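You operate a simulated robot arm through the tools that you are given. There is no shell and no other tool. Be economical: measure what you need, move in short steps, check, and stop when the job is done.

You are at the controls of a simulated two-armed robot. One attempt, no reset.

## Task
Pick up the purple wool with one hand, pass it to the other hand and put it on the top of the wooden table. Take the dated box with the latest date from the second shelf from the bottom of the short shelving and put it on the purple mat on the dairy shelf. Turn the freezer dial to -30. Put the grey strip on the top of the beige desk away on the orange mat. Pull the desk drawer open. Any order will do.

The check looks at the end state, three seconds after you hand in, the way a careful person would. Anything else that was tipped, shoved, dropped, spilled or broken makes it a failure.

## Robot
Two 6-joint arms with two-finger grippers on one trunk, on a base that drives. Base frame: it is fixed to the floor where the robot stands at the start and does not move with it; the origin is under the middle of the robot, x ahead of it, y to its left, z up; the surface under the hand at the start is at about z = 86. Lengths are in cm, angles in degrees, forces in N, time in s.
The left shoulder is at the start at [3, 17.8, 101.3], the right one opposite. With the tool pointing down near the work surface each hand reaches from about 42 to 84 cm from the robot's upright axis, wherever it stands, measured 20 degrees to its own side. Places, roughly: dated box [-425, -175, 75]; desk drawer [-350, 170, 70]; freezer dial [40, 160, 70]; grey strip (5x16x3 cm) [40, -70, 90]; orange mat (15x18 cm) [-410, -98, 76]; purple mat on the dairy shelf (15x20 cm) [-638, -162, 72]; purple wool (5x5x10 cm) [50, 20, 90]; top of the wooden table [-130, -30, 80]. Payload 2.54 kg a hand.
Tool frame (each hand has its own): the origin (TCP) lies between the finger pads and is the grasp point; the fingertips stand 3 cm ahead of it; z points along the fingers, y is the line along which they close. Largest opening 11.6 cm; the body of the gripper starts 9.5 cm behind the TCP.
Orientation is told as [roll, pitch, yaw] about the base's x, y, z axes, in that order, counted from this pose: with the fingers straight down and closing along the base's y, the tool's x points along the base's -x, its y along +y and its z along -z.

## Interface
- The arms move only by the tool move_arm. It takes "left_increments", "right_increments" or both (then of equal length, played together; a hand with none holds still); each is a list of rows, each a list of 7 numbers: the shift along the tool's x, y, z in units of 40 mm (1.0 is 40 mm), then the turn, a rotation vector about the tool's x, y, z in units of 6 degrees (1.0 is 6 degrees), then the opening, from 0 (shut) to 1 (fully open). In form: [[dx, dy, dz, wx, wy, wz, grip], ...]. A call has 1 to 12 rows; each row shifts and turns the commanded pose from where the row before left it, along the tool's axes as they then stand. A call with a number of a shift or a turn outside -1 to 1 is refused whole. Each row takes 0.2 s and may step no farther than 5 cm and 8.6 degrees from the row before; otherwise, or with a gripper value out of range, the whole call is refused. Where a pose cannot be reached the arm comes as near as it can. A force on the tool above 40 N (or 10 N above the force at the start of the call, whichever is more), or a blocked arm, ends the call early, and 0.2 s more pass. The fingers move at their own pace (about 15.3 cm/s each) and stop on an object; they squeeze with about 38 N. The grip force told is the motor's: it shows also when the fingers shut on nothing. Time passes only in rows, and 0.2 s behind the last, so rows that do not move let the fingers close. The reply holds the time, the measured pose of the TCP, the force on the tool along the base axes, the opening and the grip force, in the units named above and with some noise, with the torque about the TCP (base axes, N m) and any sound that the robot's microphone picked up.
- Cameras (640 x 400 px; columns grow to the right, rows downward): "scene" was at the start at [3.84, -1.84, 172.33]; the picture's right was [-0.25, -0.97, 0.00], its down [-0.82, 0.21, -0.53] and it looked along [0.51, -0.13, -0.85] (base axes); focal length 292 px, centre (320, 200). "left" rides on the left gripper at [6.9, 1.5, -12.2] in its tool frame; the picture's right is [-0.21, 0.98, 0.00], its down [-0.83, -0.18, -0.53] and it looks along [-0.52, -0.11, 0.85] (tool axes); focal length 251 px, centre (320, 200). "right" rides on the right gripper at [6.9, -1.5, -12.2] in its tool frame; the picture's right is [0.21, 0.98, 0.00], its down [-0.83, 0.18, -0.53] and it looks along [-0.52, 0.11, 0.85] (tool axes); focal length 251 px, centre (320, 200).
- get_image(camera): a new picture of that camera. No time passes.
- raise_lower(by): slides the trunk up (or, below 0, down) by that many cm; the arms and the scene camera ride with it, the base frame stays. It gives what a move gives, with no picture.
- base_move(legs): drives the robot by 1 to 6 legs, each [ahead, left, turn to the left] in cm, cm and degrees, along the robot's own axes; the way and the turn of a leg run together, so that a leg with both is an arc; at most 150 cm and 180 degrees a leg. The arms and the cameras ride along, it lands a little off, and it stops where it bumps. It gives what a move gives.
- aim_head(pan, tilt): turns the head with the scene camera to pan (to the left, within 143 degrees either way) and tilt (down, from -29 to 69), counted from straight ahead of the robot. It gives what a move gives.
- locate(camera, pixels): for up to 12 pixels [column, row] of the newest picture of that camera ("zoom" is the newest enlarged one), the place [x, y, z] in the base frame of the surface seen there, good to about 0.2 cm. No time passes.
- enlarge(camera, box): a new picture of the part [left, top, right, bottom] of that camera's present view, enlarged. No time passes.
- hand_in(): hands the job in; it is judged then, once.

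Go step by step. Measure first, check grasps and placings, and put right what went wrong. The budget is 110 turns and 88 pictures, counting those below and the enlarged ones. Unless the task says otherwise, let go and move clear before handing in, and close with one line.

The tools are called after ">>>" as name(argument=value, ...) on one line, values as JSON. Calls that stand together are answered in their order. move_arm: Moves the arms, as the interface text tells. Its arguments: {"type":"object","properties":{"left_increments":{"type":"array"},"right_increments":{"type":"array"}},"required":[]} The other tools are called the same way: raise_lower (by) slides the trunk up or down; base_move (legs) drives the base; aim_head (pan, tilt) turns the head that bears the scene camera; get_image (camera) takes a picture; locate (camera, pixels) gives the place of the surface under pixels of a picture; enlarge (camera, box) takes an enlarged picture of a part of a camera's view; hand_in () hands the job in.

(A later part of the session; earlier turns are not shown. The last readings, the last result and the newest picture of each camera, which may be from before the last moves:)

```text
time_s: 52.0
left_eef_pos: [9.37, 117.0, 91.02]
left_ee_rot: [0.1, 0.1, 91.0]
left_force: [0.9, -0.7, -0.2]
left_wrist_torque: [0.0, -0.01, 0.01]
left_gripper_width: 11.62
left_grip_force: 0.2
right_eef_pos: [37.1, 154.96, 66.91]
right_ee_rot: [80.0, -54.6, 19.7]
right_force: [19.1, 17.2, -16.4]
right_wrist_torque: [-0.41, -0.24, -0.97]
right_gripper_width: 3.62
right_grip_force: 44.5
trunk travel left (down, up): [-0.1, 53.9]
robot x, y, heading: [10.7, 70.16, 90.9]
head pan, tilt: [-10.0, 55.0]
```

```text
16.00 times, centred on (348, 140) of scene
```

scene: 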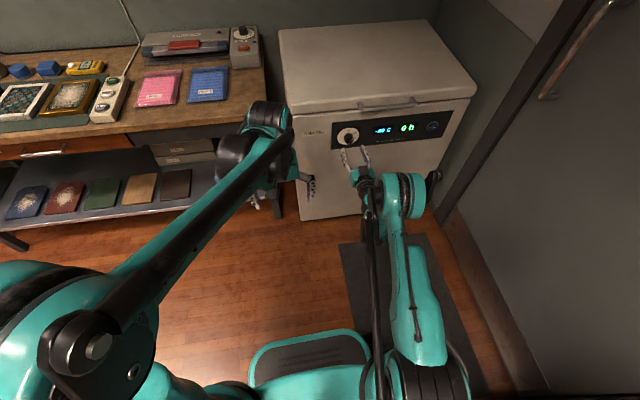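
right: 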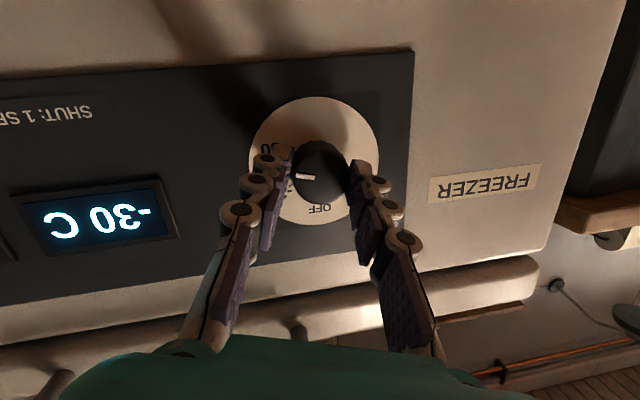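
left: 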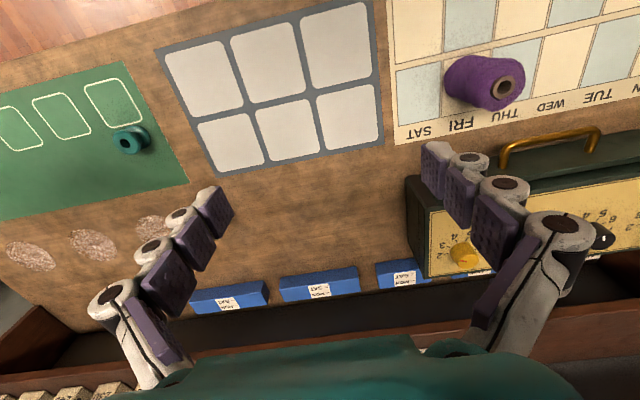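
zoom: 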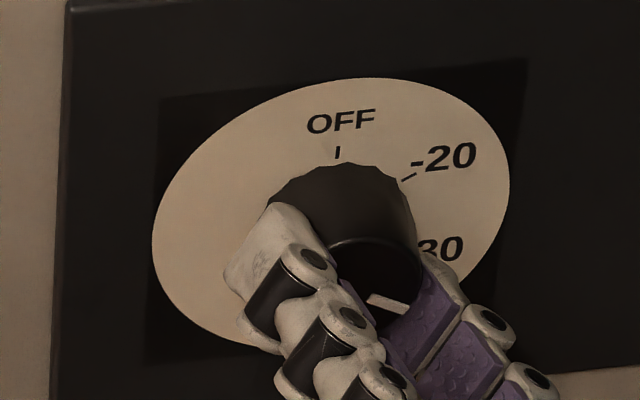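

Pointer rotated further clockwise. Release, retract and check.

>>> move_arm(right_increments=[[0, 0, 0, 0, 0, 0, 0.5], [0, 0, 0, 0, 0, 0, 0.5], [0, 0, -0.7, 0, 0, 0, 0.5], [0, 0, -0.8, 0, 0, 0, 0.5], [-0.3, -0.3, -0.5, 0, 0, 0, 0.5]])

>>> enlarge(camera="right", box=[200, 20, 440, 170])

>>> enlarge(camera="scene", box=[326, 110, 406, 160])

```text
time_s: 53.2
left_eef_pos: [9.19, 116.75, 91.19]
left_ee_rot: [-0.1, -0.1, 91.0]
left_force: [0.7, -0.1, -0.2]
left_wrist_torque: [0.02, 0.02, -0.01]
left_gripper_width: 11.61
left_grip_force: 0.0
right_eef_pos: [39.8, 147.35, 68.18]
right_ee_rot: [80.2, -54.8, 19.8]
right_force: [0.5, -0.4, 0.4]
right_wrist_torque: [0.01, 0.01, -0.01]
right_gripper_width: 5.78
right_grip_force: 0.0
trunk travel left (down, up): [-0.1, 53.9]
robot x, y, heading: [10.28, 70.45, 91.0]
head pan, tilt: [-10.0, 55.0]
```

```text
2.67 times, centred on (320, 95) of right
```

zoom: 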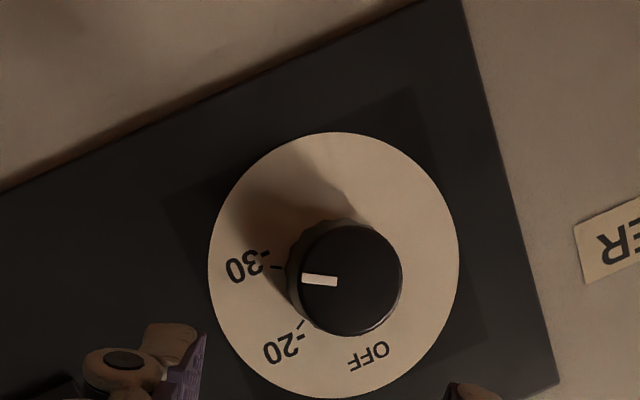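

```text
8.00 times, centred on (366, 135) of scene
```

zoom: 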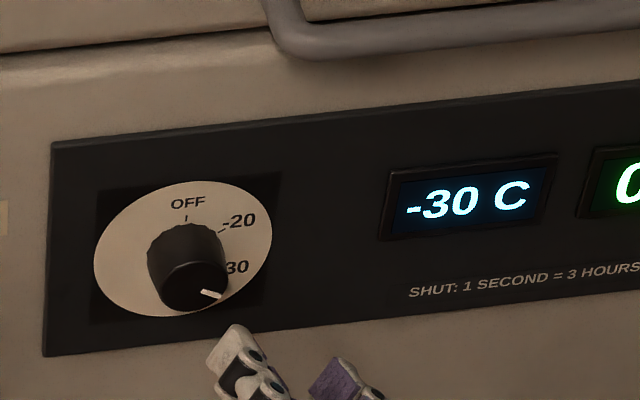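

Pointer now lines up with the -30 tick (276,268 vs pointer 319,281) and the display reads -30. I'll back off, bring the right hand to fingers-down and raise the trunk.

>>> base_move(legs=[[-12, 0, 0]])

>>> raise_lower(by=22.4)

>>> move_arm(right_increments=[[0, 0, -0.3, 0.18, 0.104, -0.978, 1], [0, 0, -0.3, 0.18, 0.104, -0.978, 1], [0, 0, -0.3, 0.18, 0.104, -0.978, 1], [0, 0, -0.3, 0.18, 0.104, -0.978, 1], [0, 0, 0, 0.18, 0.104, -0.978, 1], [0, 0, 0, 0.09, 0.05, -0.489, 1], [0, 0, 0, 0.5, -0.87, 0, 1], [0, 0, 0, 0.5, -0.87, 0, 1], [0, 0, 0, 0, 1, 0, 1], [0, 0, 0, 0, 1, 0, 1], [0, 0, 0, 0, 1, 0, 1], [0, 0, 0, 0, 1, 0, 1]])

>>> move_arm(right_increments=[[0, 0, 0, 0, 1, 0, 1], [0, 0, 0, 0, 1, 0, 1], [0, 0, 0, 0, 1, 0, 1], [0, 0, 0, 0, 1, 0, 1], [0, 0, 0, 0, 1, 0, 1], [0, 0, 0, 0, 1, 0, 1], [0, 0, 0, 0, 1, 0, 1], [0, 0, 0, 0, 1, 0, 1], [0, 0, 0, 0, 1, 0, 1], [0, 0, 0, 0, 1, 0, 1], [0, 0, 0, 0, 1, 0, 1], [0, 0, 0, 0, 0, 0, 1]])

```text
time_s: 54.4
left_eef_pos: [9.29, 104.57, 91.11]
left_ee_rot: [0.0, -0.1, 91.1]
left_force: [0.3, 0.8, -0.3]
left_wrist_torque: [0.05, 0.02, -0.02]
left_gripper_width: 11.61
left_grip_force: 0.1
right_eef_pos: [39.9, 135.31, 68.21]
right_ee_rot: [80.4, -54.8, 19.9]
right_force: [-0.2, -0.5, 1.2]
right_wrist_torque: [0.02, 0.01, -0.04]
right_gripper_width: 5.79
right_grip_force: 0.0
trunk travel left (down, up): [-0.1, 53.9]
robot x, y, heading: [10.39, 58.24, 91.4]
head pan, tilt: [-10.0, 55.0]
```

```text
time_s: 56.8
left_eef_pos: [9.24, 104.75, 113.55]
left_ee_rot: [0.0, 0.0, 91.2]
left_force: [0.4, 1.1, 0.1]
left_wrist_torque: [0.02, 0.0, 0.01]
left_gripper_width: 11.59
left_grip_force: 0.0
right_eef_pos: [39.81, 135.41, 90.47]
right_ee_rot: [80.3, -54.8, 19.8]
right_force: [-0.3, 0.0, 0.6]
right_wrist_torque: [0.01, 0.01, -0.01]
right_gripper_width: 5.81
right_grip_force: 0.0
trunk travel left (down, up): [-22.5, 31.5]
robot x, y, heading: [10.62, 58.37, 91.4]
head pan, tilt: [-10.0, 55.0]
```

```text
time_s: 59.4
left_eef_pos: [9.21, 104.56, 113.56]
left_ee_rot: [-0.1, 0.0, 91.2]
left_force: [0.2, -0.5, 0.5]
left_wrist_torque: [0.02, 0.02, 0.02]
left_gripper_width: 11.59
left_grip_force: 0.0
right_eef_pos: [42.64, 136.12, 92.61]
right_ee_rot: [3.0, -65.5, 88.2]
right_force: [-1.0, -0.9, 0.1]
right_wrist_torque: [0.01, 0.01, -0.02]
right_gripper_width: 11.62
right_grip_force: 0.0
right hand out of reach, approached as far as the arm can: row 1, 2, 3, 4, 7, 8
trunk travel left (down, up): [-22.5, 31.5]
robot x, y, heading: [10.15, 58.44, 91.3]
head pan, tilt: [-10.0, 55.0]
```

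```text
time_s: 62.0
left_eef_pos: [9.4, 104.7, 113.62]
left_ee_rot: [0.0, 0.1, 91.3]
left_force: [0.4, -1.0, -0.5]
left_wrist_torque: [0.03, 0.01, 0.03]
left_gripper_width: 11.61
left_grip_force: 0.0
right_eef_pos: [42.71, 136.09, 92.62]
right_ee_rot: [1.2, 0.5, 91.0]
right_force: [-0.2, -0.5, 0.7]
right_wrist_torque: [0.02, 0.0, 0.02]
right_gripper_width: 11.58
right_grip_force: 0.0
trunk travel left (down, up): [-22.5, 31.5]
robot x, y, heading: [10.3, 58.36, 91.2]
head pan, tilt: [-10.0, 55.0]
```

Hand is fingers-down. I'll tuck it in and up, then drive to (0,40) facing the bench for the wool.

>>> move_arm(right_increments=[[0.9, 0, -0.6, 0, 0, 0, 1], [0.9, 0, -0.6, 0, 0, 0, 1], [0.9, 0, -0.6, 0, 0, 0, 1], [0.9, 0, -0.6, 0, 0, 0, 1], [0.9, 0, -0.6, 0, 0, 0, 1], [0.9, 0, -0.6, 0, 0, 0, 1], [0.9, 0, -0.6, 0, 0, 0, 1], [0.9, 0, -0.6, 0, 0, 0, 1]])

>>> base_move(legs=[[-18, 12, 0], [0, 0, -91.2]])

>>> aim_head(pan=-10, tilt=55)

>>> get_image(camera="scene")

```text
time_s: 63.8
left_eef_pos: [9.2, 104.61, 113.43]
left_ee_rot: [0.0, -0.1, 91.2]
left_force: [0.0, 0.3, -0.4]
left_wrist_torque: [0.06, -0.06, -0.02]
left_gripper_width: 11.6
left_grip_force: 0.1
right_eef_pos: [43.6, 106.91, 112.18]
right_ee_rot: [1.2, 0.2, 91.0]
right_force: [0.2, -0.6, -0.1]
right_wrist_torque: [0.09, -0.02, 0.01]
right_gripper_width: 11.58
right_grip_force: 0.1
trunk travel left (down, up): [-22.5, 31.5]
robot x, y, heading: [10.54, 58.64, 91.2]
head pan, tilt: [-10.0, 55.0]
```

```text
time_s: 69.3
left_eef_pos: [45.1, 41.16, 113.42]
left_ee_rot: [0.0, 0.0, 0.9]
left_force: [0.4, -0.2, 0.3]
left_wrist_torque: [0.0, -0.03, 0.01]
left_gripper_width: 11.59
left_grip_force: 0.0
right_eef_pos: [47.42, 6.51, 112.02]
right_ee_rot: [1.2, 0.3, 0.8]
right_force: [-0.6, -0.5, -0.1]
right_wrist_torque: [0.03, -0.03, -0.01]
right_gripper_width: 11.59
right_grip_force: 0.1
trunk travel left (down, up): [-22.5, 31.5]
robot x, y, heading: [-1.54, 40.23, 0.9]
head pan, tilt: [-10.0, 55.0]
```

```text
time_s: 69.9
left_eef_pos: [45.03, 41.11, 113.5]
left_ee_rot: [0.0, 0.0, 0.9]
left_force: [0.0, -1.2, -0.1]
left_wrist_torque: [0.02, 0.02, 0.0]
left_gripper_width: 11.62
left_grip_force: 0.1
right_eef_pos: [47.29, 6.54, 112.06]
right_ee_rot: [1.2, 0.3, 0.8]
right_force: [0.1, 0.3, 0.6]
right_wrist_torque: [-0.03, -0.01, -0.01]
right_gripper_width: 11.6
right_grip_force: 0.0
trunk travel left (down, up): [-22.5, 31.5]
robot x, y, heading: [-1.49, 40.43, 1.2]
head pan, tilt: [-10.0, 55.0]
```

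```text
57 pictures are left
```

scene: 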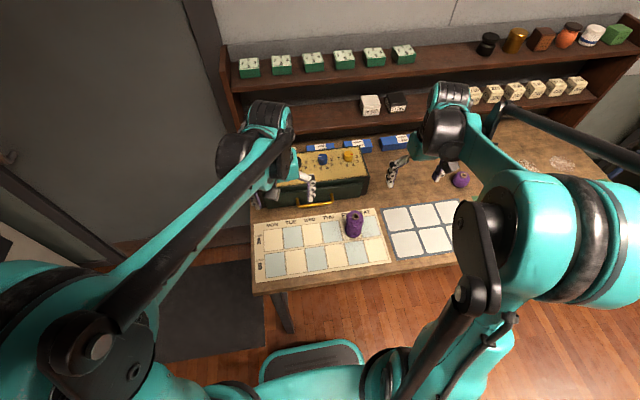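

Wool is visible at scene (355,222). I'll measure it exactly.

>>> enlarge(camera="scene", box=[330, 200, 378, 245])

>>> locate(camera="scene", pixels=[[355, 213], [350, 213], [360, 213], [355, 209], [355, 217], [354, 225], [347, 225], [362, 225]])

```text
8.89 times, centred on (354, 222) of scene
```

zoom: 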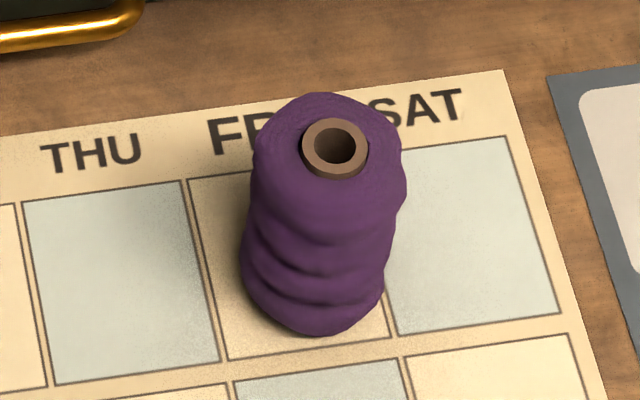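

```text
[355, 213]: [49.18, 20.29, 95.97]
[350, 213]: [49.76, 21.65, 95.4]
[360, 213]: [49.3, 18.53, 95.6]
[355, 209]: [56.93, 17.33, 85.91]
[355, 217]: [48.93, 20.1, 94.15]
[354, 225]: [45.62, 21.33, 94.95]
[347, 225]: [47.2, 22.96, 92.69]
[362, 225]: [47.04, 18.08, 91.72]
```

>>> locate(camera="zoom", pixels=[[308, 150], [363, 150], [336, 121], [335, 174], [265, 140], [398, 160], [325, 97], [320, 225], [250, 240], [385, 240]])

```text
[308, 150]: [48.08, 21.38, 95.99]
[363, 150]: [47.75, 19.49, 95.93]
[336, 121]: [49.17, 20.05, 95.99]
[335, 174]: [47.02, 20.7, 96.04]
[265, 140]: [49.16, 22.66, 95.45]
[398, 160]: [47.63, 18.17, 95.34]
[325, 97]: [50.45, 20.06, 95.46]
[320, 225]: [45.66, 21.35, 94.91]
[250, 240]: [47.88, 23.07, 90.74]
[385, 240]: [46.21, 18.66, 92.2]
```

Wool axis is (48.0,20.45), top 96. Right hand goes over it and down to z 93.2.

>>> move_arm(right_increments=[[-0.08, 0.87, 0, -0.2, 0, 0, 0.85], [-0.08, 0.87, 0, 0, 0, 0, 0.85], [-0.06, 0.87, 0, 0, 0, 0, 0.85], [0, 0.87, 0, 0, 0, 0, 0.85], [0, 0, 0.8, 0, 0, 0, 0.85], [0, 0, 0.8, 0, 0, 0, 0.85], [0, 0, 0.8, 0, 0, 0, 0.85], [0, 0, 0, 0, 0, 0, 0.85]])

>>> get_image(camera="right")

```text
time_s: 71.7
left_eef_pos: [45.04, 41.21, 113.74]
left_ee_rot: [0.0, 0.0, 0.9]
left_force: [-0.7, -0.2, 0.6]
left_wrist_torque: [0.0, 0.01, 0.0]
left_gripper_width: 11.6
left_grip_force: 0.1
right_eef_pos: [47.93, 20.93, 102.98]
right_ee_rot: [2.4, 0.3, 0.8]
right_force: [0.8, 0.1, 0.0]
right_wrist_torque: [-0.03, -0.02, 0.02]
right_gripper_width: 9.84
right_grip_force: 0.0
trunk travel left (down, up): [-22.5, 31.5]
robot x, y, heading: [-1.23, 40.2, 1.0]
head pan, tilt: [-10.0, 55.0]
```

```text
55 pictures are left
```

right: 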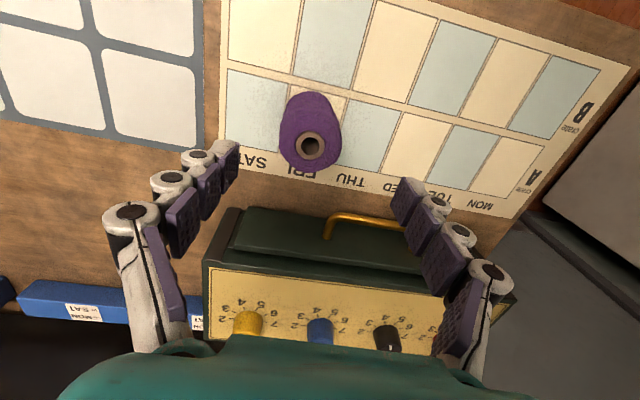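

Good alignment. Fix the small roll, descend to z 93.2 and close.

>>> move_arm(right_increments=[[0, -0.12, 0, 0.4, 0, 0, 0.85], [0, 0, 0.8, 0, 0, 0, 0.85], [0, 0, 0.8, 0, 0, 0, 0.85], [0, 0, 0.8, 0, 0, 0, 0.85], [0, 0, 0, 0, 0, 0, 0.85], [0, 0, 0, 0, 0, 0, 0], [0, 0, 0, 0, 0, 0, 0], [0, 0, 0, 0, 0, 0, 0]])

>>> move_arm(right_increments=[[0, 0, -0.7, 0, 0, 0, 0], [0, 0, -0.8, 0, 0, 0, 0], [0, 0, -0.8, 0, 0, 0, 0], [0, -0.5, -0.8, 0, 0, 0, 0], [0, -0.5, -0.8, 0, 0, 0, 0], [0, -0.5, -0.5, 0, 0, 0, 0]])

>>> get_image(camera="right")

```text
time_s: 73.5
left_eef_pos: [45.11, 41.05, 113.54]
left_ee_rot: [0.0, -0.1, 0.9]
left_force: [0.7, 0.2, -0.3]
left_wrist_torque: [0.0, 0.0, -0.01]
left_gripper_width: 11.59
left_grip_force: 0.1
right_eef_pos: [47.85, 20.65, 93.43]
right_ee_rot: [0.0, 0.2, 0.8]
right_force: [-1.8, -0.4, 4.7]
right_wrist_torque: [-0.04, 0.13, 0.07]
right_gripper_width: 4.53
right_grip_force: 38.0
trunk travel left (down, up): [-22.5, 31.5]
robot x, y, heading: [-1.52, 40.2, 1.1]
head pan, tilt: [-10.0, 55.0]
```

```text
time_s: 74.9
left_eef_pos: [45.16, 41.23, 113.47]
left_ee_rot: [0.0, 0.0, 0.9]
left_force: [0.5, 0.0, 0.0]
left_wrist_torque: [0.04, 0.0, -0.02]
left_gripper_width: 11.61
left_grip_force: 0.0
right_eef_pos: [48.2, 14.14, 111.1]
right_ee_rot: [0.0, 0.3, 0.7]
right_force: [0.6, -0.7, 0.1]
right_wrist_torque: [0.03, -0.02, -0.02]
right_gripper_width: 4.52
right_grip_force: 37.9
trunk travel left (down, up): [-22.5, 31.5]
robot x, y, heading: [-1.26, 39.99, 0.8]
head pan, tilt: [-10.0, 55.0]
```

```text
54 pictures are left
```

right: 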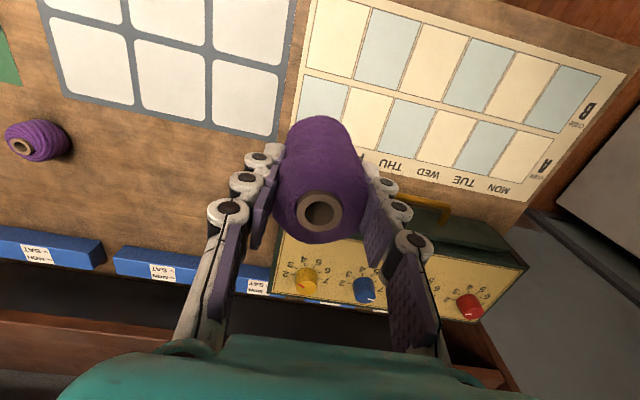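

The wool is held (4.5 cm, 38 N). I'll swing the left hand aside, yaw it -90° and tilt it 45° to point right, so it can take the spool's lower half.

>>> move_arm(left_increments=[[0, 1, -0.3, 0, 0, 0, 1], [0, 1, -0.3, 0, 0, 0, 1], [0, 1, -0.3, 0, 0, 0, 1], [0, 1, -0.3, 0, 0, 0, 1], [0, 0, 0, 0, 0, 1, 1], [0, 0, 0, 0, 0, 1, 1], [0, 0, 0, 0, 0, 1, 1], [0, 0, 0, 0, 0, 1, 1], [0, 0, 0, 0, 0, 1, 1], [0, 0, 0, 0, 0, 1, 1], [0, 0, 0, 0, 0, 1, 1], [0, 0, 0, 0, 0, 1, 1]], right_increments=[[0, 0.5, -0.4, 0, 0, 0, 0], [0, 0.5, -0.4, 0, 0, 0, 0], [0, 0.5, -0.4, 0, 0, 0, 0], [0, 0.5, -0.4, 0, 0, 0, 0], [0, 0.5, 0, 0, 0, 0, 0], [0, 0, 0, 0, 0, 0, 0], [0, 0, 0, 0, 0, 0, 0], [0, 0, 0, 0, 0, 0, 0], [0, 0, 0, 0, 0, 0, 0], [0, 0, 0, 0, 0, 0, 0], [0, 0, 0, 0, 0, 0, 0], [0, 0, 0, 0, 0, 0, 0]])

>>> move_arm(left_increments=[[0, 0, 0, 0, 0, 1, 1], [0, 0, 0, 0, 0, 1, 1], [0, 0, 0, 0, 0, 1, 1], [0, 0, 0, 0, 0, 1, 1], [0, 0, 0, 0, 0, 1, 1], [0, 0, 0, 0, 0, 1, 1], [0, 0, 0, 0, 0, 1, 1], [0, 0, 0, 0, -1, 0, 1], [0, 0, 0, 0, -1, 0, 1], [0, 0, 0, 0, -1, 0, 1], [0, 0, 0, 0, -1, 0, 1], [0, 0, 0, 0, -1, 0, 1]])

>>> move_arm(left_increments=[[0, 0, 0, 0, -1, 0, 1], [0, 0, 0, 0, -1, 0, 1], [0, 0, 0, 0, -0.5, 0, 1]])

>>> get_image(camera="scene")

```text
time_s: 77.5
left_eef_pos: [44.65, 57.05, 118.33]
left_ee_rot: [0.0, 0.0, -47.3]
left_force: [0.6, -0.5, 0.1]
left_wrist_torque: [0.0, -0.01, 0.0]
left_gripper_width: 11.6
left_grip_force: 0.1
right_eef_pos: [48.03, 24.53, 117.4]
right_ee_rot: [-0.1, 0.2, 0.8]
right_force: [-0.1, -0.6, -0.6]
right_wrist_torque: [-0.01, 0.0, 0.06]
right_gripper_width: 4.49
right_grip_force: 37.7
trunk travel left (down, up): [-22.5, 31.5]
robot x, y, heading: [-1.52, 40.53, 0.8]
head pan, tilt: [-10.0, 55.0]
```

```text
time_s: 80.1
left_eef_pos: [44.9, 57.13, 118.3]
left_ee_rot: [0.0, -30.2, -89.1]
left_force: [0.6, 0.2, -0.5]
left_wrist_torque: [-0.04, -0.01, -0.02]
left_gripper_width: 11.61
left_grip_force: 0.1
right_eef_pos: [48.02, 24.49, 117.39]
right_ee_rot: [0.0, 0.3, 0.8]
right_force: [0.1, -0.2, -0.3]
right_wrist_torque: [-0.04, 0.0, 0.0]
right_gripper_width: 4.48
right_grip_force: 37.5
trunk travel left (down, up): [-22.5, 31.5]
robot x, y, heading: [-1.49, 40.4, 0.8]
head pan, tilt: [-10.0, 55.0]
```

```text
time_s: 80.9
left_eef_pos: [44.92, 57.26, 118.19]
left_ee_rot: [-0.1, -45.1, -89.1]
left_force: [0.2, -0.2, 0.2]
left_wrist_torque: [-0.04, 0.0, 0.03]
left_gripper_width: 11.6
left_grip_force: 0.0
right_eef_pos: [48.0, 24.47, 117.37]
right_ee_rot: [0.1, 0.3, 0.8]
right_force: [-0.2, 0.3, -0.4]
right_wrist_torque: [0.0, -0.02, -0.01]
right_gripper_width: 4.5
right_grip_force: 38.0
trunk travel left (down, up): [-22.5, 31.5]
robot x, y, heading: [-1.33, 39.97, 1.1]
head pan, tilt: [-10.0, 55.0]
```

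```text
53 pictures are left
```

scene: 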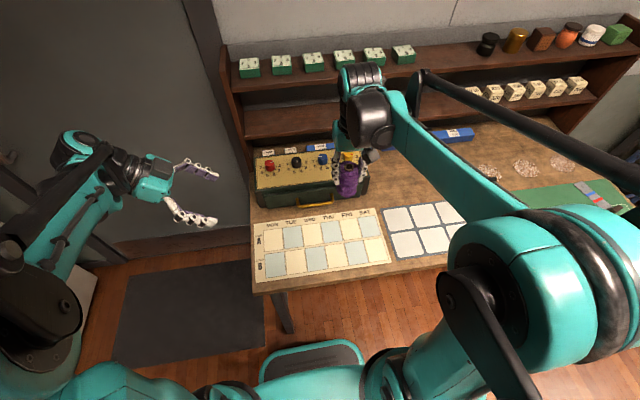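

Spool at (48,24.5), bottom z≈110. I'll bring the left hand to 10 cm back along its approach line.

>>> move_arm(left_increments=[[-0.69, 0.11, 0.56, 0, 0, 0, 0.9], [-0.69, 0.11, 0.56, 0, 0, 0, 0.9], [-0.69, 0.11, 0.56, 0, 0, 0, 0.9], [-0.69, 0.11, 0.56, 0, 0, 0, 0.9], [-0.69, 0.11, 0.56, 0, 0, 0, 0.9], [-0.69, 0.11, 0.56, 0, 0, 0, 0.9], [-0.69, 0.11, 0.56, 0, 0, 0, 0.9], [0, 0, 0, 0, 0, 0, 0.9]])

>>> get_image(camera="left")

```text
time_s: 82.7
left_eef_pos: [48.34, 32.64, 120.73]
left_ee_rot: [0.0, -45.0, -89.1]
left_force: [0.7, 0.7, 0.0]
left_wrist_torque: [-0.02, 0.0, 0.03]
left_gripper_width: 10.44
left_grip_force: 0.0
right_eef_pos: [48.06, 24.43, 117.51]
right_ee_rot: [0.0, 0.2, 0.8]
right_force: [0.2, 0.0, -0.8]
right_wrist_torque: [-0.04, 0.01, 0.0]
right_gripper_width: 4.46
right_grip_force: 38.2
trunk travel left (down, up): [-22.5, 31.5]
robot x, y, heading: [-1.7, 39.87, 1.2]
head pan, tilt: [-10.0, 55.0]
```

```text
52 pictures are left
```

left: 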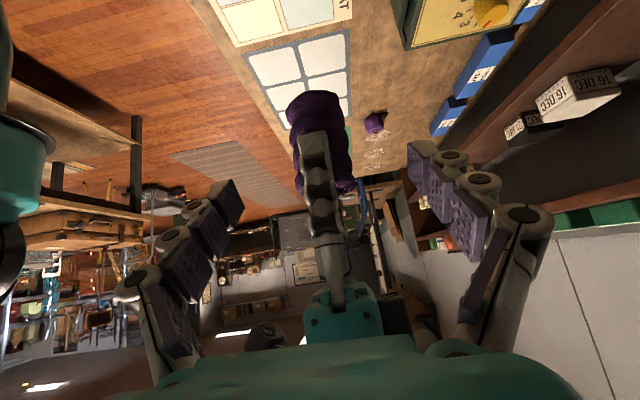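

Aligned. Advance 10 cm along the tool, then close the left gripper.

>>> move_arm(left_increments=[[-0.03, -0.08, 0.64, 0, 0, 0, 0.9], [-0.02, 0, 0.64, 0, 0, 0, 0.9], [-0.02, 0, 0.64, 0, 0, 0, 0.9], [0, 0, 0.63, 0, 0, 0, 0.9], [0, 0, 0, 0, 0, 0, 0.9]])

>>> get_image(camera="left")

```text
time_s: 83.9
left_eef_pos: [48.13, 25.24, 113.91]
left_ee_rot: [0.0, -45.0, -89.1]
left_force: [0.1, -0.2, -0.1]
left_wrist_torque: [0.01, 0.02, 0.04]
left_gripper_width: 10.43
left_grip_force: 0.0
right_eef_pos: [47.97, 24.55, 117.46]
right_ee_rot: [-0.1, 0.3, 0.7]
right_force: [-0.3, -0.6, -0.5]
right_wrist_torque: [0.0, 0.0, 0.01]
right_gripper_width: 4.46
right_grip_force: 37.7
trunk travel left (down, up): [-22.5, 31.5]
robot x, y, heading: [-1.35, 40.31, 1.0]
head pan, tilt: [-10.0, 55.0]
```

```text
51 pictures are left
```

left: 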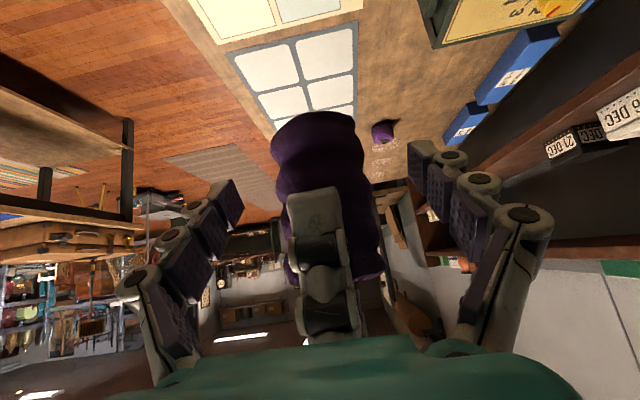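

Spool is between the left fingers. Close left, then release with the right and raise it.

>>> move_arm(left_increments=[[0, 0, 0, 0, 0, 0, 0], [0, 0, 0, 0, 0, 0, 0], [0, 0, 0, 0, 0, 0, 0], [0, 0, 0, 0, 0, 0, 0]])

>>> move_arm(left_increments=[[0, 0, 0, 0, 0, 0, 0], [0, 0, 0, 0, 0, 0, 0], [0, 0, 0, 0, 0, 0, 0], [0, 0, 0, 0, 0, 0, 0], [0, 0, 0, 0, 0, 0, 0], [0, 0, 0, 0, 0, 0, 0], [0, 0, 0, 0, 0, 0, 0]], right_increments=[[0, 0, 0, 0, 0, 0, 0.75], [0, 0, 0, 0, 0, 0, 0.75], [0, 0, -0.7, 0, 0, 0, 0.75], [0, 0, -0.9, 0, 0, 0, 0.75], [0, 0, -0.9, 0, 0, 0, 0.75], [0, -0.9, 0, 0, 0, 0, 0.75], [0, -0.9, 0, 0, 0, 0, 0.75]])

>>> get_image(camera="left")

```text
time_s: 84.9
left_eef_pos: [48.05, 25.26, 113.87]
left_ee_rot: [0.2, -45.1, -89.1]
left_force: [7.8, 6.9, 11.4]
left_wrist_torque: [-0.11, 0.28, -0.23]
left_gripper_width: 4.49
left_grip_force: 37.5
right_eef_pos: [47.98, 24.4, 117.32]
right_ee_rot: [0.0, 0.5, 0.8]
right_force: [-7.9, -7.2, -11.7]
right_wrist_torque: [-0.22, 0.01, 0.29]
right_gripper_width: 4.46
right_grip_force: 37.6
trunk travel left (down, up): [-22.5, 31.5]
robot x, y, heading: [-1.42, 39.78, 0.5]
head pan, tilt: [-10.0, 55.0]
```

```text
time_s: 86.5
left_eef_pos: [48.12, 25.15, 113.82]
left_ee_rot: [0.0, -45.0, -89.1]
left_force: [0.0, 0.5, 0.1]
left_wrist_torque: [0.0, -0.03, 0.02]
left_gripper_width: 4.51
left_grip_force: 38.2
right_eef_pos: [48.01, 17.35, 127.45]
right_ee_rot: [0.0, 0.3, 0.8]
right_force: [0.9, 0.1, 0.2]
right_wrist_torque: [0.03, -0.02, 0.0]
right_gripper_width: 8.69
right_grip_force: 0.1
trunk travel left (down, up): [-22.5, 31.5]
robot x, y, heading: [-1.59, 40.05, 1.0]
head pan, tilt: [-10.0, 55.0]
```

```text
50 pictures are left
```

left: 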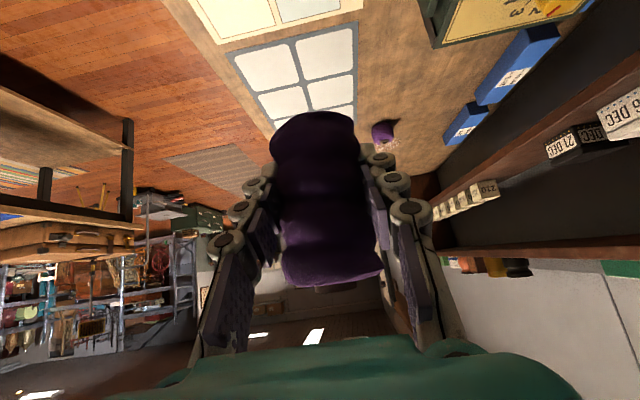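

The left hand holds the wool firmly. Now drive right to the strip at (41..55,-70).

>>> base_move(legs=[[-4, 0, -1], [0, -92, 0]])

>>> get_image(camera="right")

```text
time_s: 91.9
left_eef_pos: [43.42, -69.19, 113.9]
left_ee_rot: [0.0, -45.1, -90.3]
left_force: [0.3, -0.5, -0.8]
left_wrist_torque: [0.02, 0.0, 0.02]
left_gripper_width: 4.45
left_grip_force: 37.5
right_eef_pos: [43.11, -77.0, 127.33]
right_ee_rot: [0.1, 0.4, -0.3]
right_force: [-0.7, 0.2, 0.1]
right_wrist_torque: [0.03, 0.01, 0.0]
right_gripper_width: 8.67
right_grip_force: 0.0
trunk travel left (down, up): [-22.5, 31.5]
robot x, y, heading: [-5.42, -53.14, -0.1]
head pan, tilt: [-10.0, 55.0]
```

```text
49 pictures are left
```

right: 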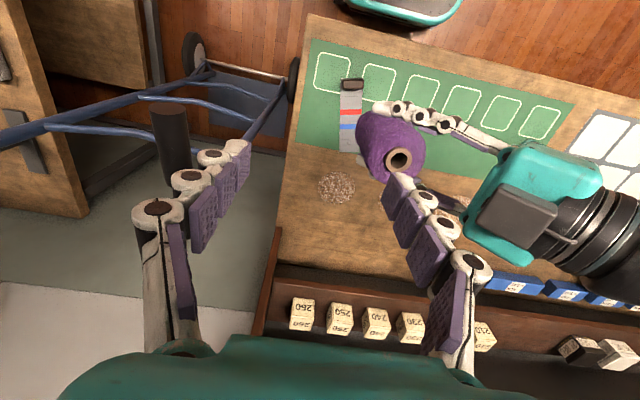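

The left hand hovers over the strip, so I'll move it left and up while yawing the right hand -76° to close along the strip's length.

>>> move_arm(left_increments=[[0.53, 0, -0.78, 0, 0, 0, 0], [0.53, 0, -0.78, 0, 0, 0, 0], [0.53, 0, -0.78, 0, 0, 0, 0], [0.53, 0, -0.78, 0, 0, 0, 0], [0.53, 0, -0.78, 0, 0, 0, 0], [0.53, 0, -0.78, 0, 0, 0, 0], [0.53, 0, -0.78, 0, 0, 0, 0], [0.53, 0, -0.78, 0, 0, 0, 0]], right_increments=[[0, 0, 0.3, 0, 0, 0, 0.75], [0, 0, 0.3, 0, 0, 0, 0.75], [0, 0, 0.3, 0, 0, 0, 0.75], [0, 0, 0.3, 0, 0, 0, 0.75], [0, 0, 0.3, 0, 0, 1, 0.75], [0, 0, 0.3, 0, 0, 1, 0.75], [0, 0, 0.3, 0, 0, 1, 0.75], [0, 0, 0.3, 0, 0, 1, 0.75]])

>>> move_arm(right_increments=[[0, 0, 0.3, 0, 0, 1, 0.6], [0, 0, 0.3, 0, 0, 1, 0.6], [0, 0, 0.3, 0, 0, 1, 0.6], [0, 0, 0.3, 0, 0, 1, 0.6], [0, 0, 0.3, 0, 0, 1, 0.6], [0, 0, 0.3, 0, 0, 1, 0.6], [0, 0, 0.3, 0, 0, 1, 0.6], [0, 0, 0.3, 0, 0, 1, 0.6], [0, 0, 0, 0, 0, 0.7, 0.6], [0, 0, 0, 0, 0, 0, 0.6]])

>>> get_image(camera="right")

```text
time_s: 93.7
left_eef_pos: [43.78, -39.41, 119.23]
left_ee_rot: [0.0, -45.1, -90.3]
left_force: [0.2, 0.1, -0.5]
left_wrist_torque: [-0.04, 0.02, 0.04]
left_gripper_width: 4.47
left_grip_force: 37.7
right_eef_pos: [43.08, -77.09, 117.7]
right_ee_rot: [0.0, 0.4, -24.5]
right_force: [0.2, 0.3, 0.7]
right_wrist_torque: [0.0, -0.01, 0.0]
right_gripper_width: 8.71
right_grip_force: 0.0
trunk travel left (down, up): [-22.5, 31.5]
robot x, y, heading: [-5.98, -53.24, -0.3]
head pan, tilt: [-10.0, 55.0]
```

```text
time_s: 95.9
left_eef_pos: [43.76, -39.47, 119.23]
left_ee_rot: [0.0, -45.1, -90.2]
left_force: [0.3, 0.2, -0.7]
left_wrist_torque: [0.02, 0.02, 0.03]
left_gripper_width: 4.46
left_grip_force: 38.3
right_eef_pos: [42.99, -76.97, 108.35]
right_ee_rot: [-0.3, 0.1, -76.7]
right_force: [0.9, 0.2, 0.2]
right_wrist_torque: [0.0, 0.0, 0.03]
right_gripper_width: 6.96
right_grip_force: 0.1
trunk travel left (down, up): [-22.5, 31.5]
robot x, y, heading: [-5.83, -53.16, -0.4]
head pan, tilt: [-10.0, 55.0]
```

```text
48 pictures are left
```

right: 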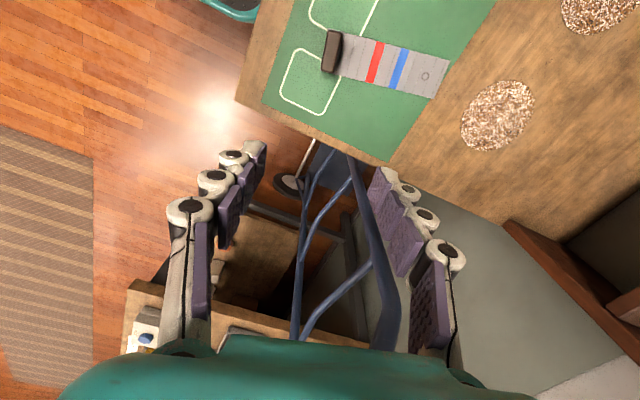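

>>> enlarge(camera="right", box=[300, 20, 460, 120])

>>> locate(camera="zoom", pixels=[[130, 50], [100, 195], [118, 120], [155, 60], [140, 200], [170, 130], [450, 170], [590, 170], [530, 380], [300, 100]])

```text
4.00 times, centred on (380, 70) of right
```

zoom: 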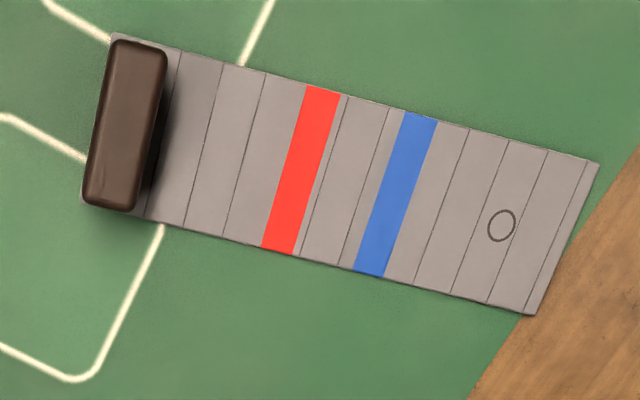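

```text
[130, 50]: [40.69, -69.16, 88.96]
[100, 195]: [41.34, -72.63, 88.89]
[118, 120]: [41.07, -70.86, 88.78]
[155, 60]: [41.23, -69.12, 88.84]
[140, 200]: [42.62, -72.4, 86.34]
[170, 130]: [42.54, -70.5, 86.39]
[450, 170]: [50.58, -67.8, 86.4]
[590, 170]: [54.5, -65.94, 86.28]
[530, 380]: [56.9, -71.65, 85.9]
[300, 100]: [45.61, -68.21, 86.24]
```

The bar's centre is (41.15,-70.9), top 88.9, strip direction ~10.7°. Trim yaw, centre over it and descend to just above.

>>> move_arm(right_increments=[[0.53, -0.05, 0, 0, 0, 0.4, 0.5], [0.53, -0.05, 0, 0, 0, 0, 0.5], [0.52, -0.05, 0, 0, 0, 0, 0.5], [0, 0, 0.8, 0, 0, 0, 0.5], [0, 0, 0.8, 0, 0, 0, 0.5], [0, 0, 0.8, 0, 0, 0, 0.5], [0, 0, 0.8, 0, 0, 0, 0.5], [0, 0, 0, 0, 0, 0, 0.5]])

>>> get_image(camera="right")

```text
time_s: 97.7
left_eef_pos: [43.69, -39.48, 119.32]
left_ee_rot: [0.0, -45.0, -90.3]
left_force: [-0.3, 0.4, 0.0]
left_wrist_torque: [0.04, 0.01, 0.0]
left_gripper_width: 4.45
left_grip_force: 38.4
right_eef_pos: [41.08, -70.95, 95.45]
right_ee_rot: [-0.3, 0.1, -78.9]
right_force: [0.3, 0.2, -0.5]
right_wrist_torque: [0.01, -0.02, 0.01]
right_gripper_width: 5.79
right_grip_force: 0.1
trunk travel left (down, up): [-22.5, 31.5]
robot x, y, heading: [-6.23, -53.4, -0.4]
head pan, tilt: [-10.0, 55.0]
```

```text
46 pictures are left
```

right: 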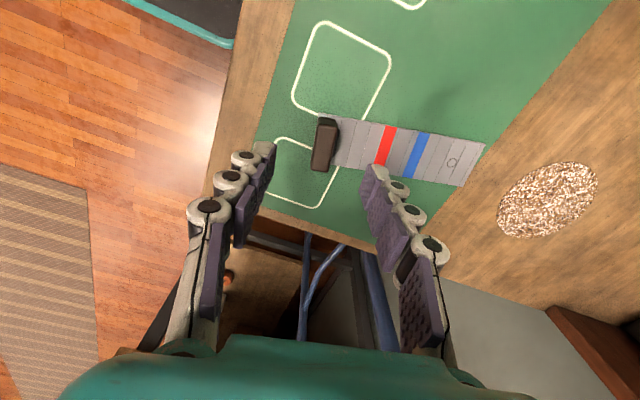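

Bar is centred. Descend to z≈90 and grip.

>>> move_arm(right_increments=[[0, 0, 0.5, 0, 0, 0, 0.5], [0, 0, 0.5, 0, 0, 0, 0.4], [0, 0, 0.37, 0, 0, 0, 0.4], [0, 0, 0, 0, 0, 0, 0.4], [0, 0, 0, 0, 0, 0, 0], [0, 0, 0, 0, 0, 0, 0], [0, 0, 0, 0, 0, 0, 0]])

>>> move_arm(right_increments=[[0, 0, -0.4, 0, 0, 0, 0], [0, 0, -0.7, 0, 0, 0, 0], [0, 0, -0.8, 0, 0, 0, 0], [0, 0, -0.8, 0, 0, 0, 0], [0, 0, -0.8, 0, 0, 0, 0], [0, 0, -0.8, 0, 0, 0, 0], [0, 0, -0.8, 0, 0, 0, 0], [0, 0, -0.8, 0, 0, 0, 0]])

>>> get_image(camera="right")

```text
time_s: 99.3
left_eef_pos: [43.59, -39.47, 119.39]
left_ee_rot: [-0.1, -44.9, -90.3]
left_force: [0.0, 0.1, 0.6]
left_wrist_torque: [0.0, 0.03, -0.01]
left_gripper_width: 4.42
left_grip_force: 37.8
right_eef_pos: [41.26, -70.97, 90.04]
right_ee_rot: [-0.3, 0.1, -79.1]
right_force: [-0.8, 0.5, 0.1]
right_wrist_torque: [-0.03, 0.0, 0.05]
right_gripper_width: 1.46
right_grip_force: 37.8
trunk travel left (down, up): [-22.5, 31.5]
robot x, y, heading: [-5.61, -53.26, -0.3]
head pan, tilt: [-10.0, 55.0]
```

```text
time_s: 101.1
left_eef_pos: [43.6, -39.45, 119.33]
left_ee_rot: [0.0, -45.0, -90.2]
left_force: [-0.5, -0.8, -0.9]
left_wrist_torque: [0.0, -0.01, 0.02]
left_gripper_width: 4.42
left_grip_force: 37.6
right_eef_pos: [40.96, -70.83, 113.62]
right_ee_rot: [-0.4, 0.1, -79.0]
right_force: [-0.4, -0.2, -0.4]
right_wrist_torque: [-0.01, 0.01, -0.03]
right_gripper_width: 1.48
right_grip_force: 37.7
trunk travel left (down, up): [-22.5, 31.5]
robot x, y, heading: [-5.58, -53.26, -0.4]
head pan, tilt: [-10.0, 55.0]
```

```text
45 pictures are left
```

right: 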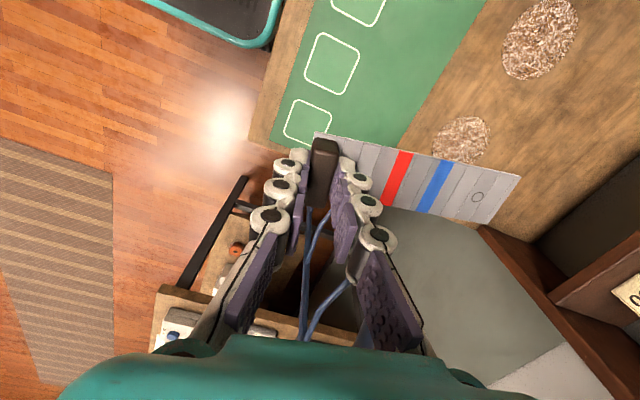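

The strip is held (1.46 cm, lifted cleanly). Now turn round to face the wooden table and look.

>>> base_move(legs=[[0, 0, 180], [20, -15, 0]])

>>> aim_head(pan=0, tilt=45)

>>> get_image(camera="scene")

```text
time_s: 110.2
left_eef_pos: [-75.57, -51.82, 119.21]
left_ee_rot: [-0.1, -45.0, 89.6]
left_force: [-0.9, 0.5, -0.7]
left_wrist_torque: [0.02, -0.06, -0.04]
left_gripper_width: 4.37
left_grip_force: 38.6
right_eef_pos: [-72.75, -20.39, 113.52]
right_ee_rot: [-0.2, 0.1, 100.8]
right_force: [0.3, -0.6, -0.9]
right_wrist_torque: [-0.04, -0.02, 0.0]
right_gripper_width: 1.44
right_grip_force: 38.1
trunk travel left (down, up): [-22.5, 31.5]
robot x, y, heading: [-26.27, -38.01, 179.7]
head pan, tilt: [-10.0, 55.0]
```

```text
time_s: 111.0
left_eef_pos: [-75.51, -51.77, 119.33]
left_ee_rot: [0.0, -45.0, 89.5]
left_force: [0.0, -0.9, -0.2]
left_wrist_torque: [0.01, 0.01, 0.02]
left_gripper_width: 4.39
left_grip_force: 37.7
right_eef_pos: [-72.63, -20.65, 113.49]
right_ee_rot: [-0.3, 0.0, 100.8]
right_force: [-0.6, 0.0, -1.2]
right_wrist_torque: [-0.01, 0.01, 0.0]
right_gripper_width: 1.46
right_grip_force: 38.0
trunk travel left (down, up): [-22.5, 31.5]
robot x, y, heading: [-25.8, -38.34, 179.6]
head pan, tilt: [0.0, 45.0]
```

```text
44 pictures are left
```

scene: 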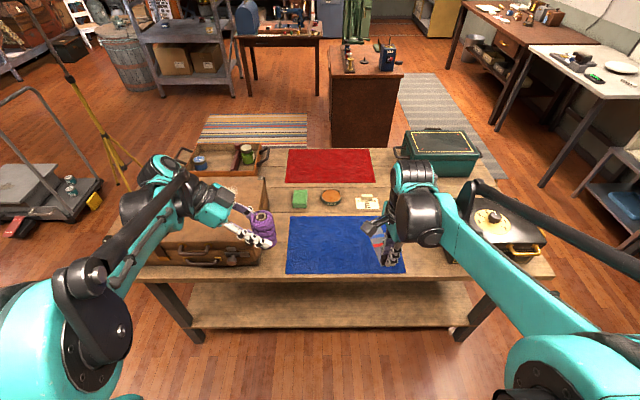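

The table is clear in places; I'll measure candidates for the wool: left of the green block, between block and red mat, and the cloths.

>>> locate(camera="scene", pixels=[[277, 200], [292, 198], [286, 218], [286, 272], [400, 272], [405, 218], [370, 218], [265, 180], [330, 204], [260, 262], [340, 281], [280, 280]])

>>> enlarge(camera="scene", box=[230, 140, 450, 290])

```text
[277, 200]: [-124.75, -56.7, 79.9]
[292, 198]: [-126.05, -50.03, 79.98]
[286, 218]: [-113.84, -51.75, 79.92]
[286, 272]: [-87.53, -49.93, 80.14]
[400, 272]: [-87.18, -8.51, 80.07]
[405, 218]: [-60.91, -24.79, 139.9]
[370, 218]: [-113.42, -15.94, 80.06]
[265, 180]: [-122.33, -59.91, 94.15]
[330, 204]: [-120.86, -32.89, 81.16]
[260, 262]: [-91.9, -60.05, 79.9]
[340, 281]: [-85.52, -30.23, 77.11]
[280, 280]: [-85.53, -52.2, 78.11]
```

```text
2.67 times, centred on (340, 215) of scene
```

zoom: 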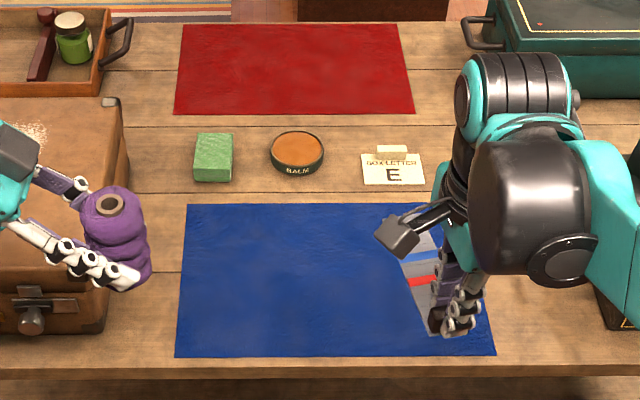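

The bare wood between the blue cloth and the black box (around y≈0) suits the left hand. I'll shift the robot right and measure it.

>>> base_move(legs=[[0, -47, 0.4], [12, 0, 0]])

>>> aim_head(pan=0, tilt=55)

>>> get_image(camera="scene")

```text
time_s: 114.6
left_eef_pos: [-87.23, -5.4, 119.22]
left_ee_rot: [-0.1, -44.9, 89.9]
left_force: [0.2, -0.1, -1.0]
left_wrist_torque: [0.01, -0.03, -0.02]
left_gripper_width: 4.34
left_grip_force: 37.7
right_eef_pos: [-84.56, 25.91, 113.56]
right_ee_rot: [-0.4, 0.1, 101.1]
right_force: [-0.7, -0.1, -0.6]
right_wrist_torque: [0.01, -0.02, -0.01]
right_gripper_width: 1.46
right_grip_force: 37.8
trunk travel left (down, up): [-22.5, 31.5]
robot x, y, heading: [-38.01, 8.04, 180.0]
head pan, tilt: [0.0, 45.0]
```

```text
time_s: 115.3
left_eef_pos: [-87.06, -5.4, 119.24]
left_ee_rot: [0.0, -45.0, 89.8]
left_force: [-0.8, 0.3, 0.4]
left_wrist_torque: [-0.05, 0.03, -0.01]
left_gripper_width: 4.33
left_grip_force: 38.2
right_eef_pos: [-84.52, 25.86, 113.66]
right_ee_rot: [-0.3, 0.1, 101.1]
right_force: [-0.5, 0.0, 0.2]
right_wrist_torque: [0.0, 0.0, 0.01]
right_gripper_width: 1.46
right_grip_force: 38.1
trunk travel left (down, up): [-22.5, 31.5]
robot x, y, heading: [-37.66, 8.53, 179.8]
head pan, tilt: [0.0, 55.0]
```

```text
42 pictures are left
```

scene: 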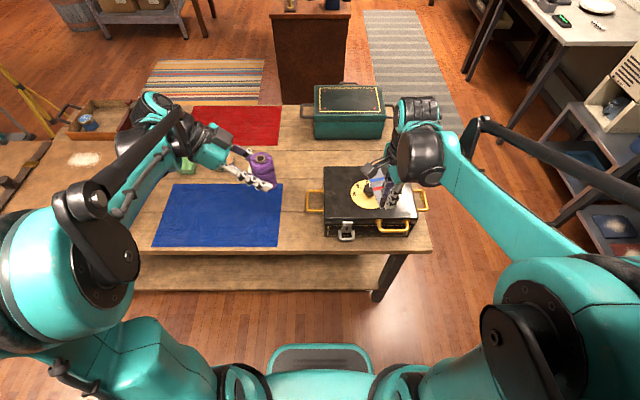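

>>> locate(camera="scene", pixels=[[290, 210], [300, 165], [306, 200], [323, 185], [282, 190], [278, 242], [323, 232], [298, 140], [312, 125], [295, 245], [320, 160], [306, 188]])

```text
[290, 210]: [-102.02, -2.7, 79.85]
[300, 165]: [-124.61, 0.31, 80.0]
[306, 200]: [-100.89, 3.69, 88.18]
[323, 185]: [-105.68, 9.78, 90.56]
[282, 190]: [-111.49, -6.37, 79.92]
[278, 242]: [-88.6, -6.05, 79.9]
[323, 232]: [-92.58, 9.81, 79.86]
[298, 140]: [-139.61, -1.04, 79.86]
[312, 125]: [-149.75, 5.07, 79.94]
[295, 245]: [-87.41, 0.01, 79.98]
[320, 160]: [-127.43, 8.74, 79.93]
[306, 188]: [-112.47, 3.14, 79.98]
```

A spot at (-94, 0) is clear: cloth edge y=-6, box edge y=9.8, handle further back. Lower the trunk 8 and bring the left hand to 6 cm above it.

>>> raise_lower(by=-8)

>>> move_arm(left_increments=[[0.487, 0.288, 0.763, 0, 0, 0, 0], [0.487, 0.288, 0.763, 0, 0, 0, 0], [0.487, 0.288, 0.763, 0, 0, 0, 0], [0.487, 0.288, 0.763, 0, 0, 0, 0], [0.487, 0.288, 0.763, 0, 0, 0, 0], [0.487, 0.288, 0.763, 0, 0, 0, 0], [0, 0, 0, 0, 0, 0, 0]])

>>> enlarge(camera="scene", box=[190, 150, 390, 280])

```text
time_s: 116.5
left_eef_pos: [-87.06, -5.4, 111.34]
left_ee_rot: [0.0, -45.0, 89.8]
left_force: [-0.4, -0.2, -0.7]
left_wrist_torque: [-0.01, -0.01, 0.02]
left_gripper_width: 4.33
left_grip_force: 37.8
right_eef_pos: [-84.49, 25.86, 105.59]
right_ee_rot: [-0.3, 0.0, 101.1]
right_force: [0.4, 0.0, 0.7]
right_wrist_torque: [-0.01, 0.0, 0.01]
right_gripper_width: 1.45
right_grip_force: 37.7
trunk travel left (down, up): [-14.5, 39.5]
robot x, y, heading: [-37.9, 8.68, 179.9]
head pan, tilt: [0.0, 55.0]
```

```text
time_s: 118.1
left_eef_pos: [-94.05, -1.18, 90.21]
left_ee_rot: [0.1, -45.0, 89.9]
left_force: [-0.9, 0.5, 0.2]
left_wrist_torque: [0.01, -0.05, -0.02]
left_gripper_width: 4.32
left_grip_force: 37.7
right_eef_pos: [-84.54, 25.78, 105.59]
right_ee_rot: [-0.3, 0.0, 101.1]
right_force: [-0.1, -0.7, 0.7]
right_wrist_torque: [0.01, 0.01, 0.01]
right_gripper_width: 1.46
right_grip_force: 37.8
trunk travel left (down, up): [-14.5, 39.5]
robot x, y, heading: [-37.77, 8.57, 179.9]
head pan, tilt: [0.0, 55.0]
```

```text
3.08 times, centred on (290, 215) of scene
```

zoom: 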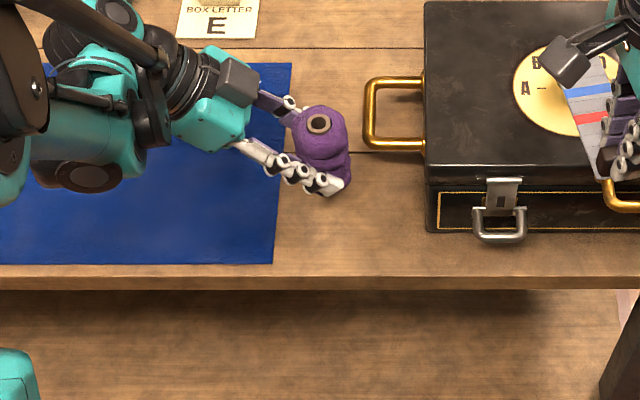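

Good position. Lower 5.8 cm gently.

>>> move_arm(left_increments=[[0.33, 0, 0.36, 0, 0, 0, 0], [0.33, 0, 0.36, 0, 0, 0, 0], [0.2, 0, 0.2, 0, 0, 0, 0], [0.1, 0, 0.1, 0, 0, 0, 0], [0.05, 0, 0.05, 0, 0, 0, 0], [0, 0, 0, 0, 0, 0, 0]])

>>> get_image(camera="left")

```text
time_s: 119.7
left_eef_pos: [-94.1, -0.63, 84.53]
left_ee_rot: [0.1, -45.3, 89.8]
left_force: [3.0, -1.6, 17.4]
left_wrist_torque: [0.05, -0.3, -0.07]
left_gripper_width: 4.34
left_grip_force: 38.0
right_eef_pos: [-84.38, 25.72, 105.67]
right_ee_rot: [-0.2, 0.2, 101.1]
right_force: [-0.4, 0.0, -0.5]
right_wrist_torque: [-0.01, -0.01, -0.01]
right_gripper_width: 1.45
right_grip_force: 37.9
trunk travel left (down, up): [-14.5, 39.5]
robot x, y, heading: [-38.03, 8.16, 179.8]
head pan, tilt: [0.0, 55.0]
stopped in row 6 (left hand): the force on the tool passed its limit at 40 N (the readings are from after the stop); the commanded pose is now the measured one
```

```text
40 pictures are left
```

left: 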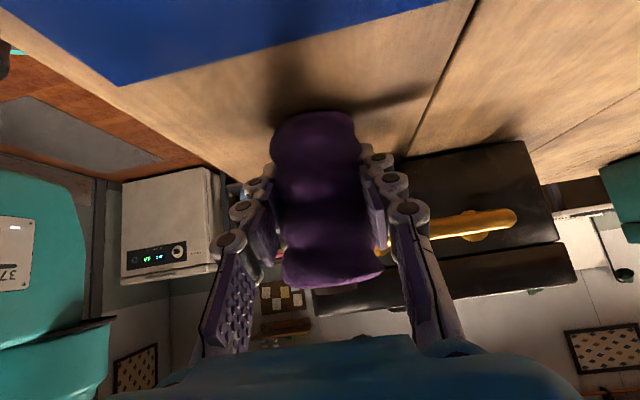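

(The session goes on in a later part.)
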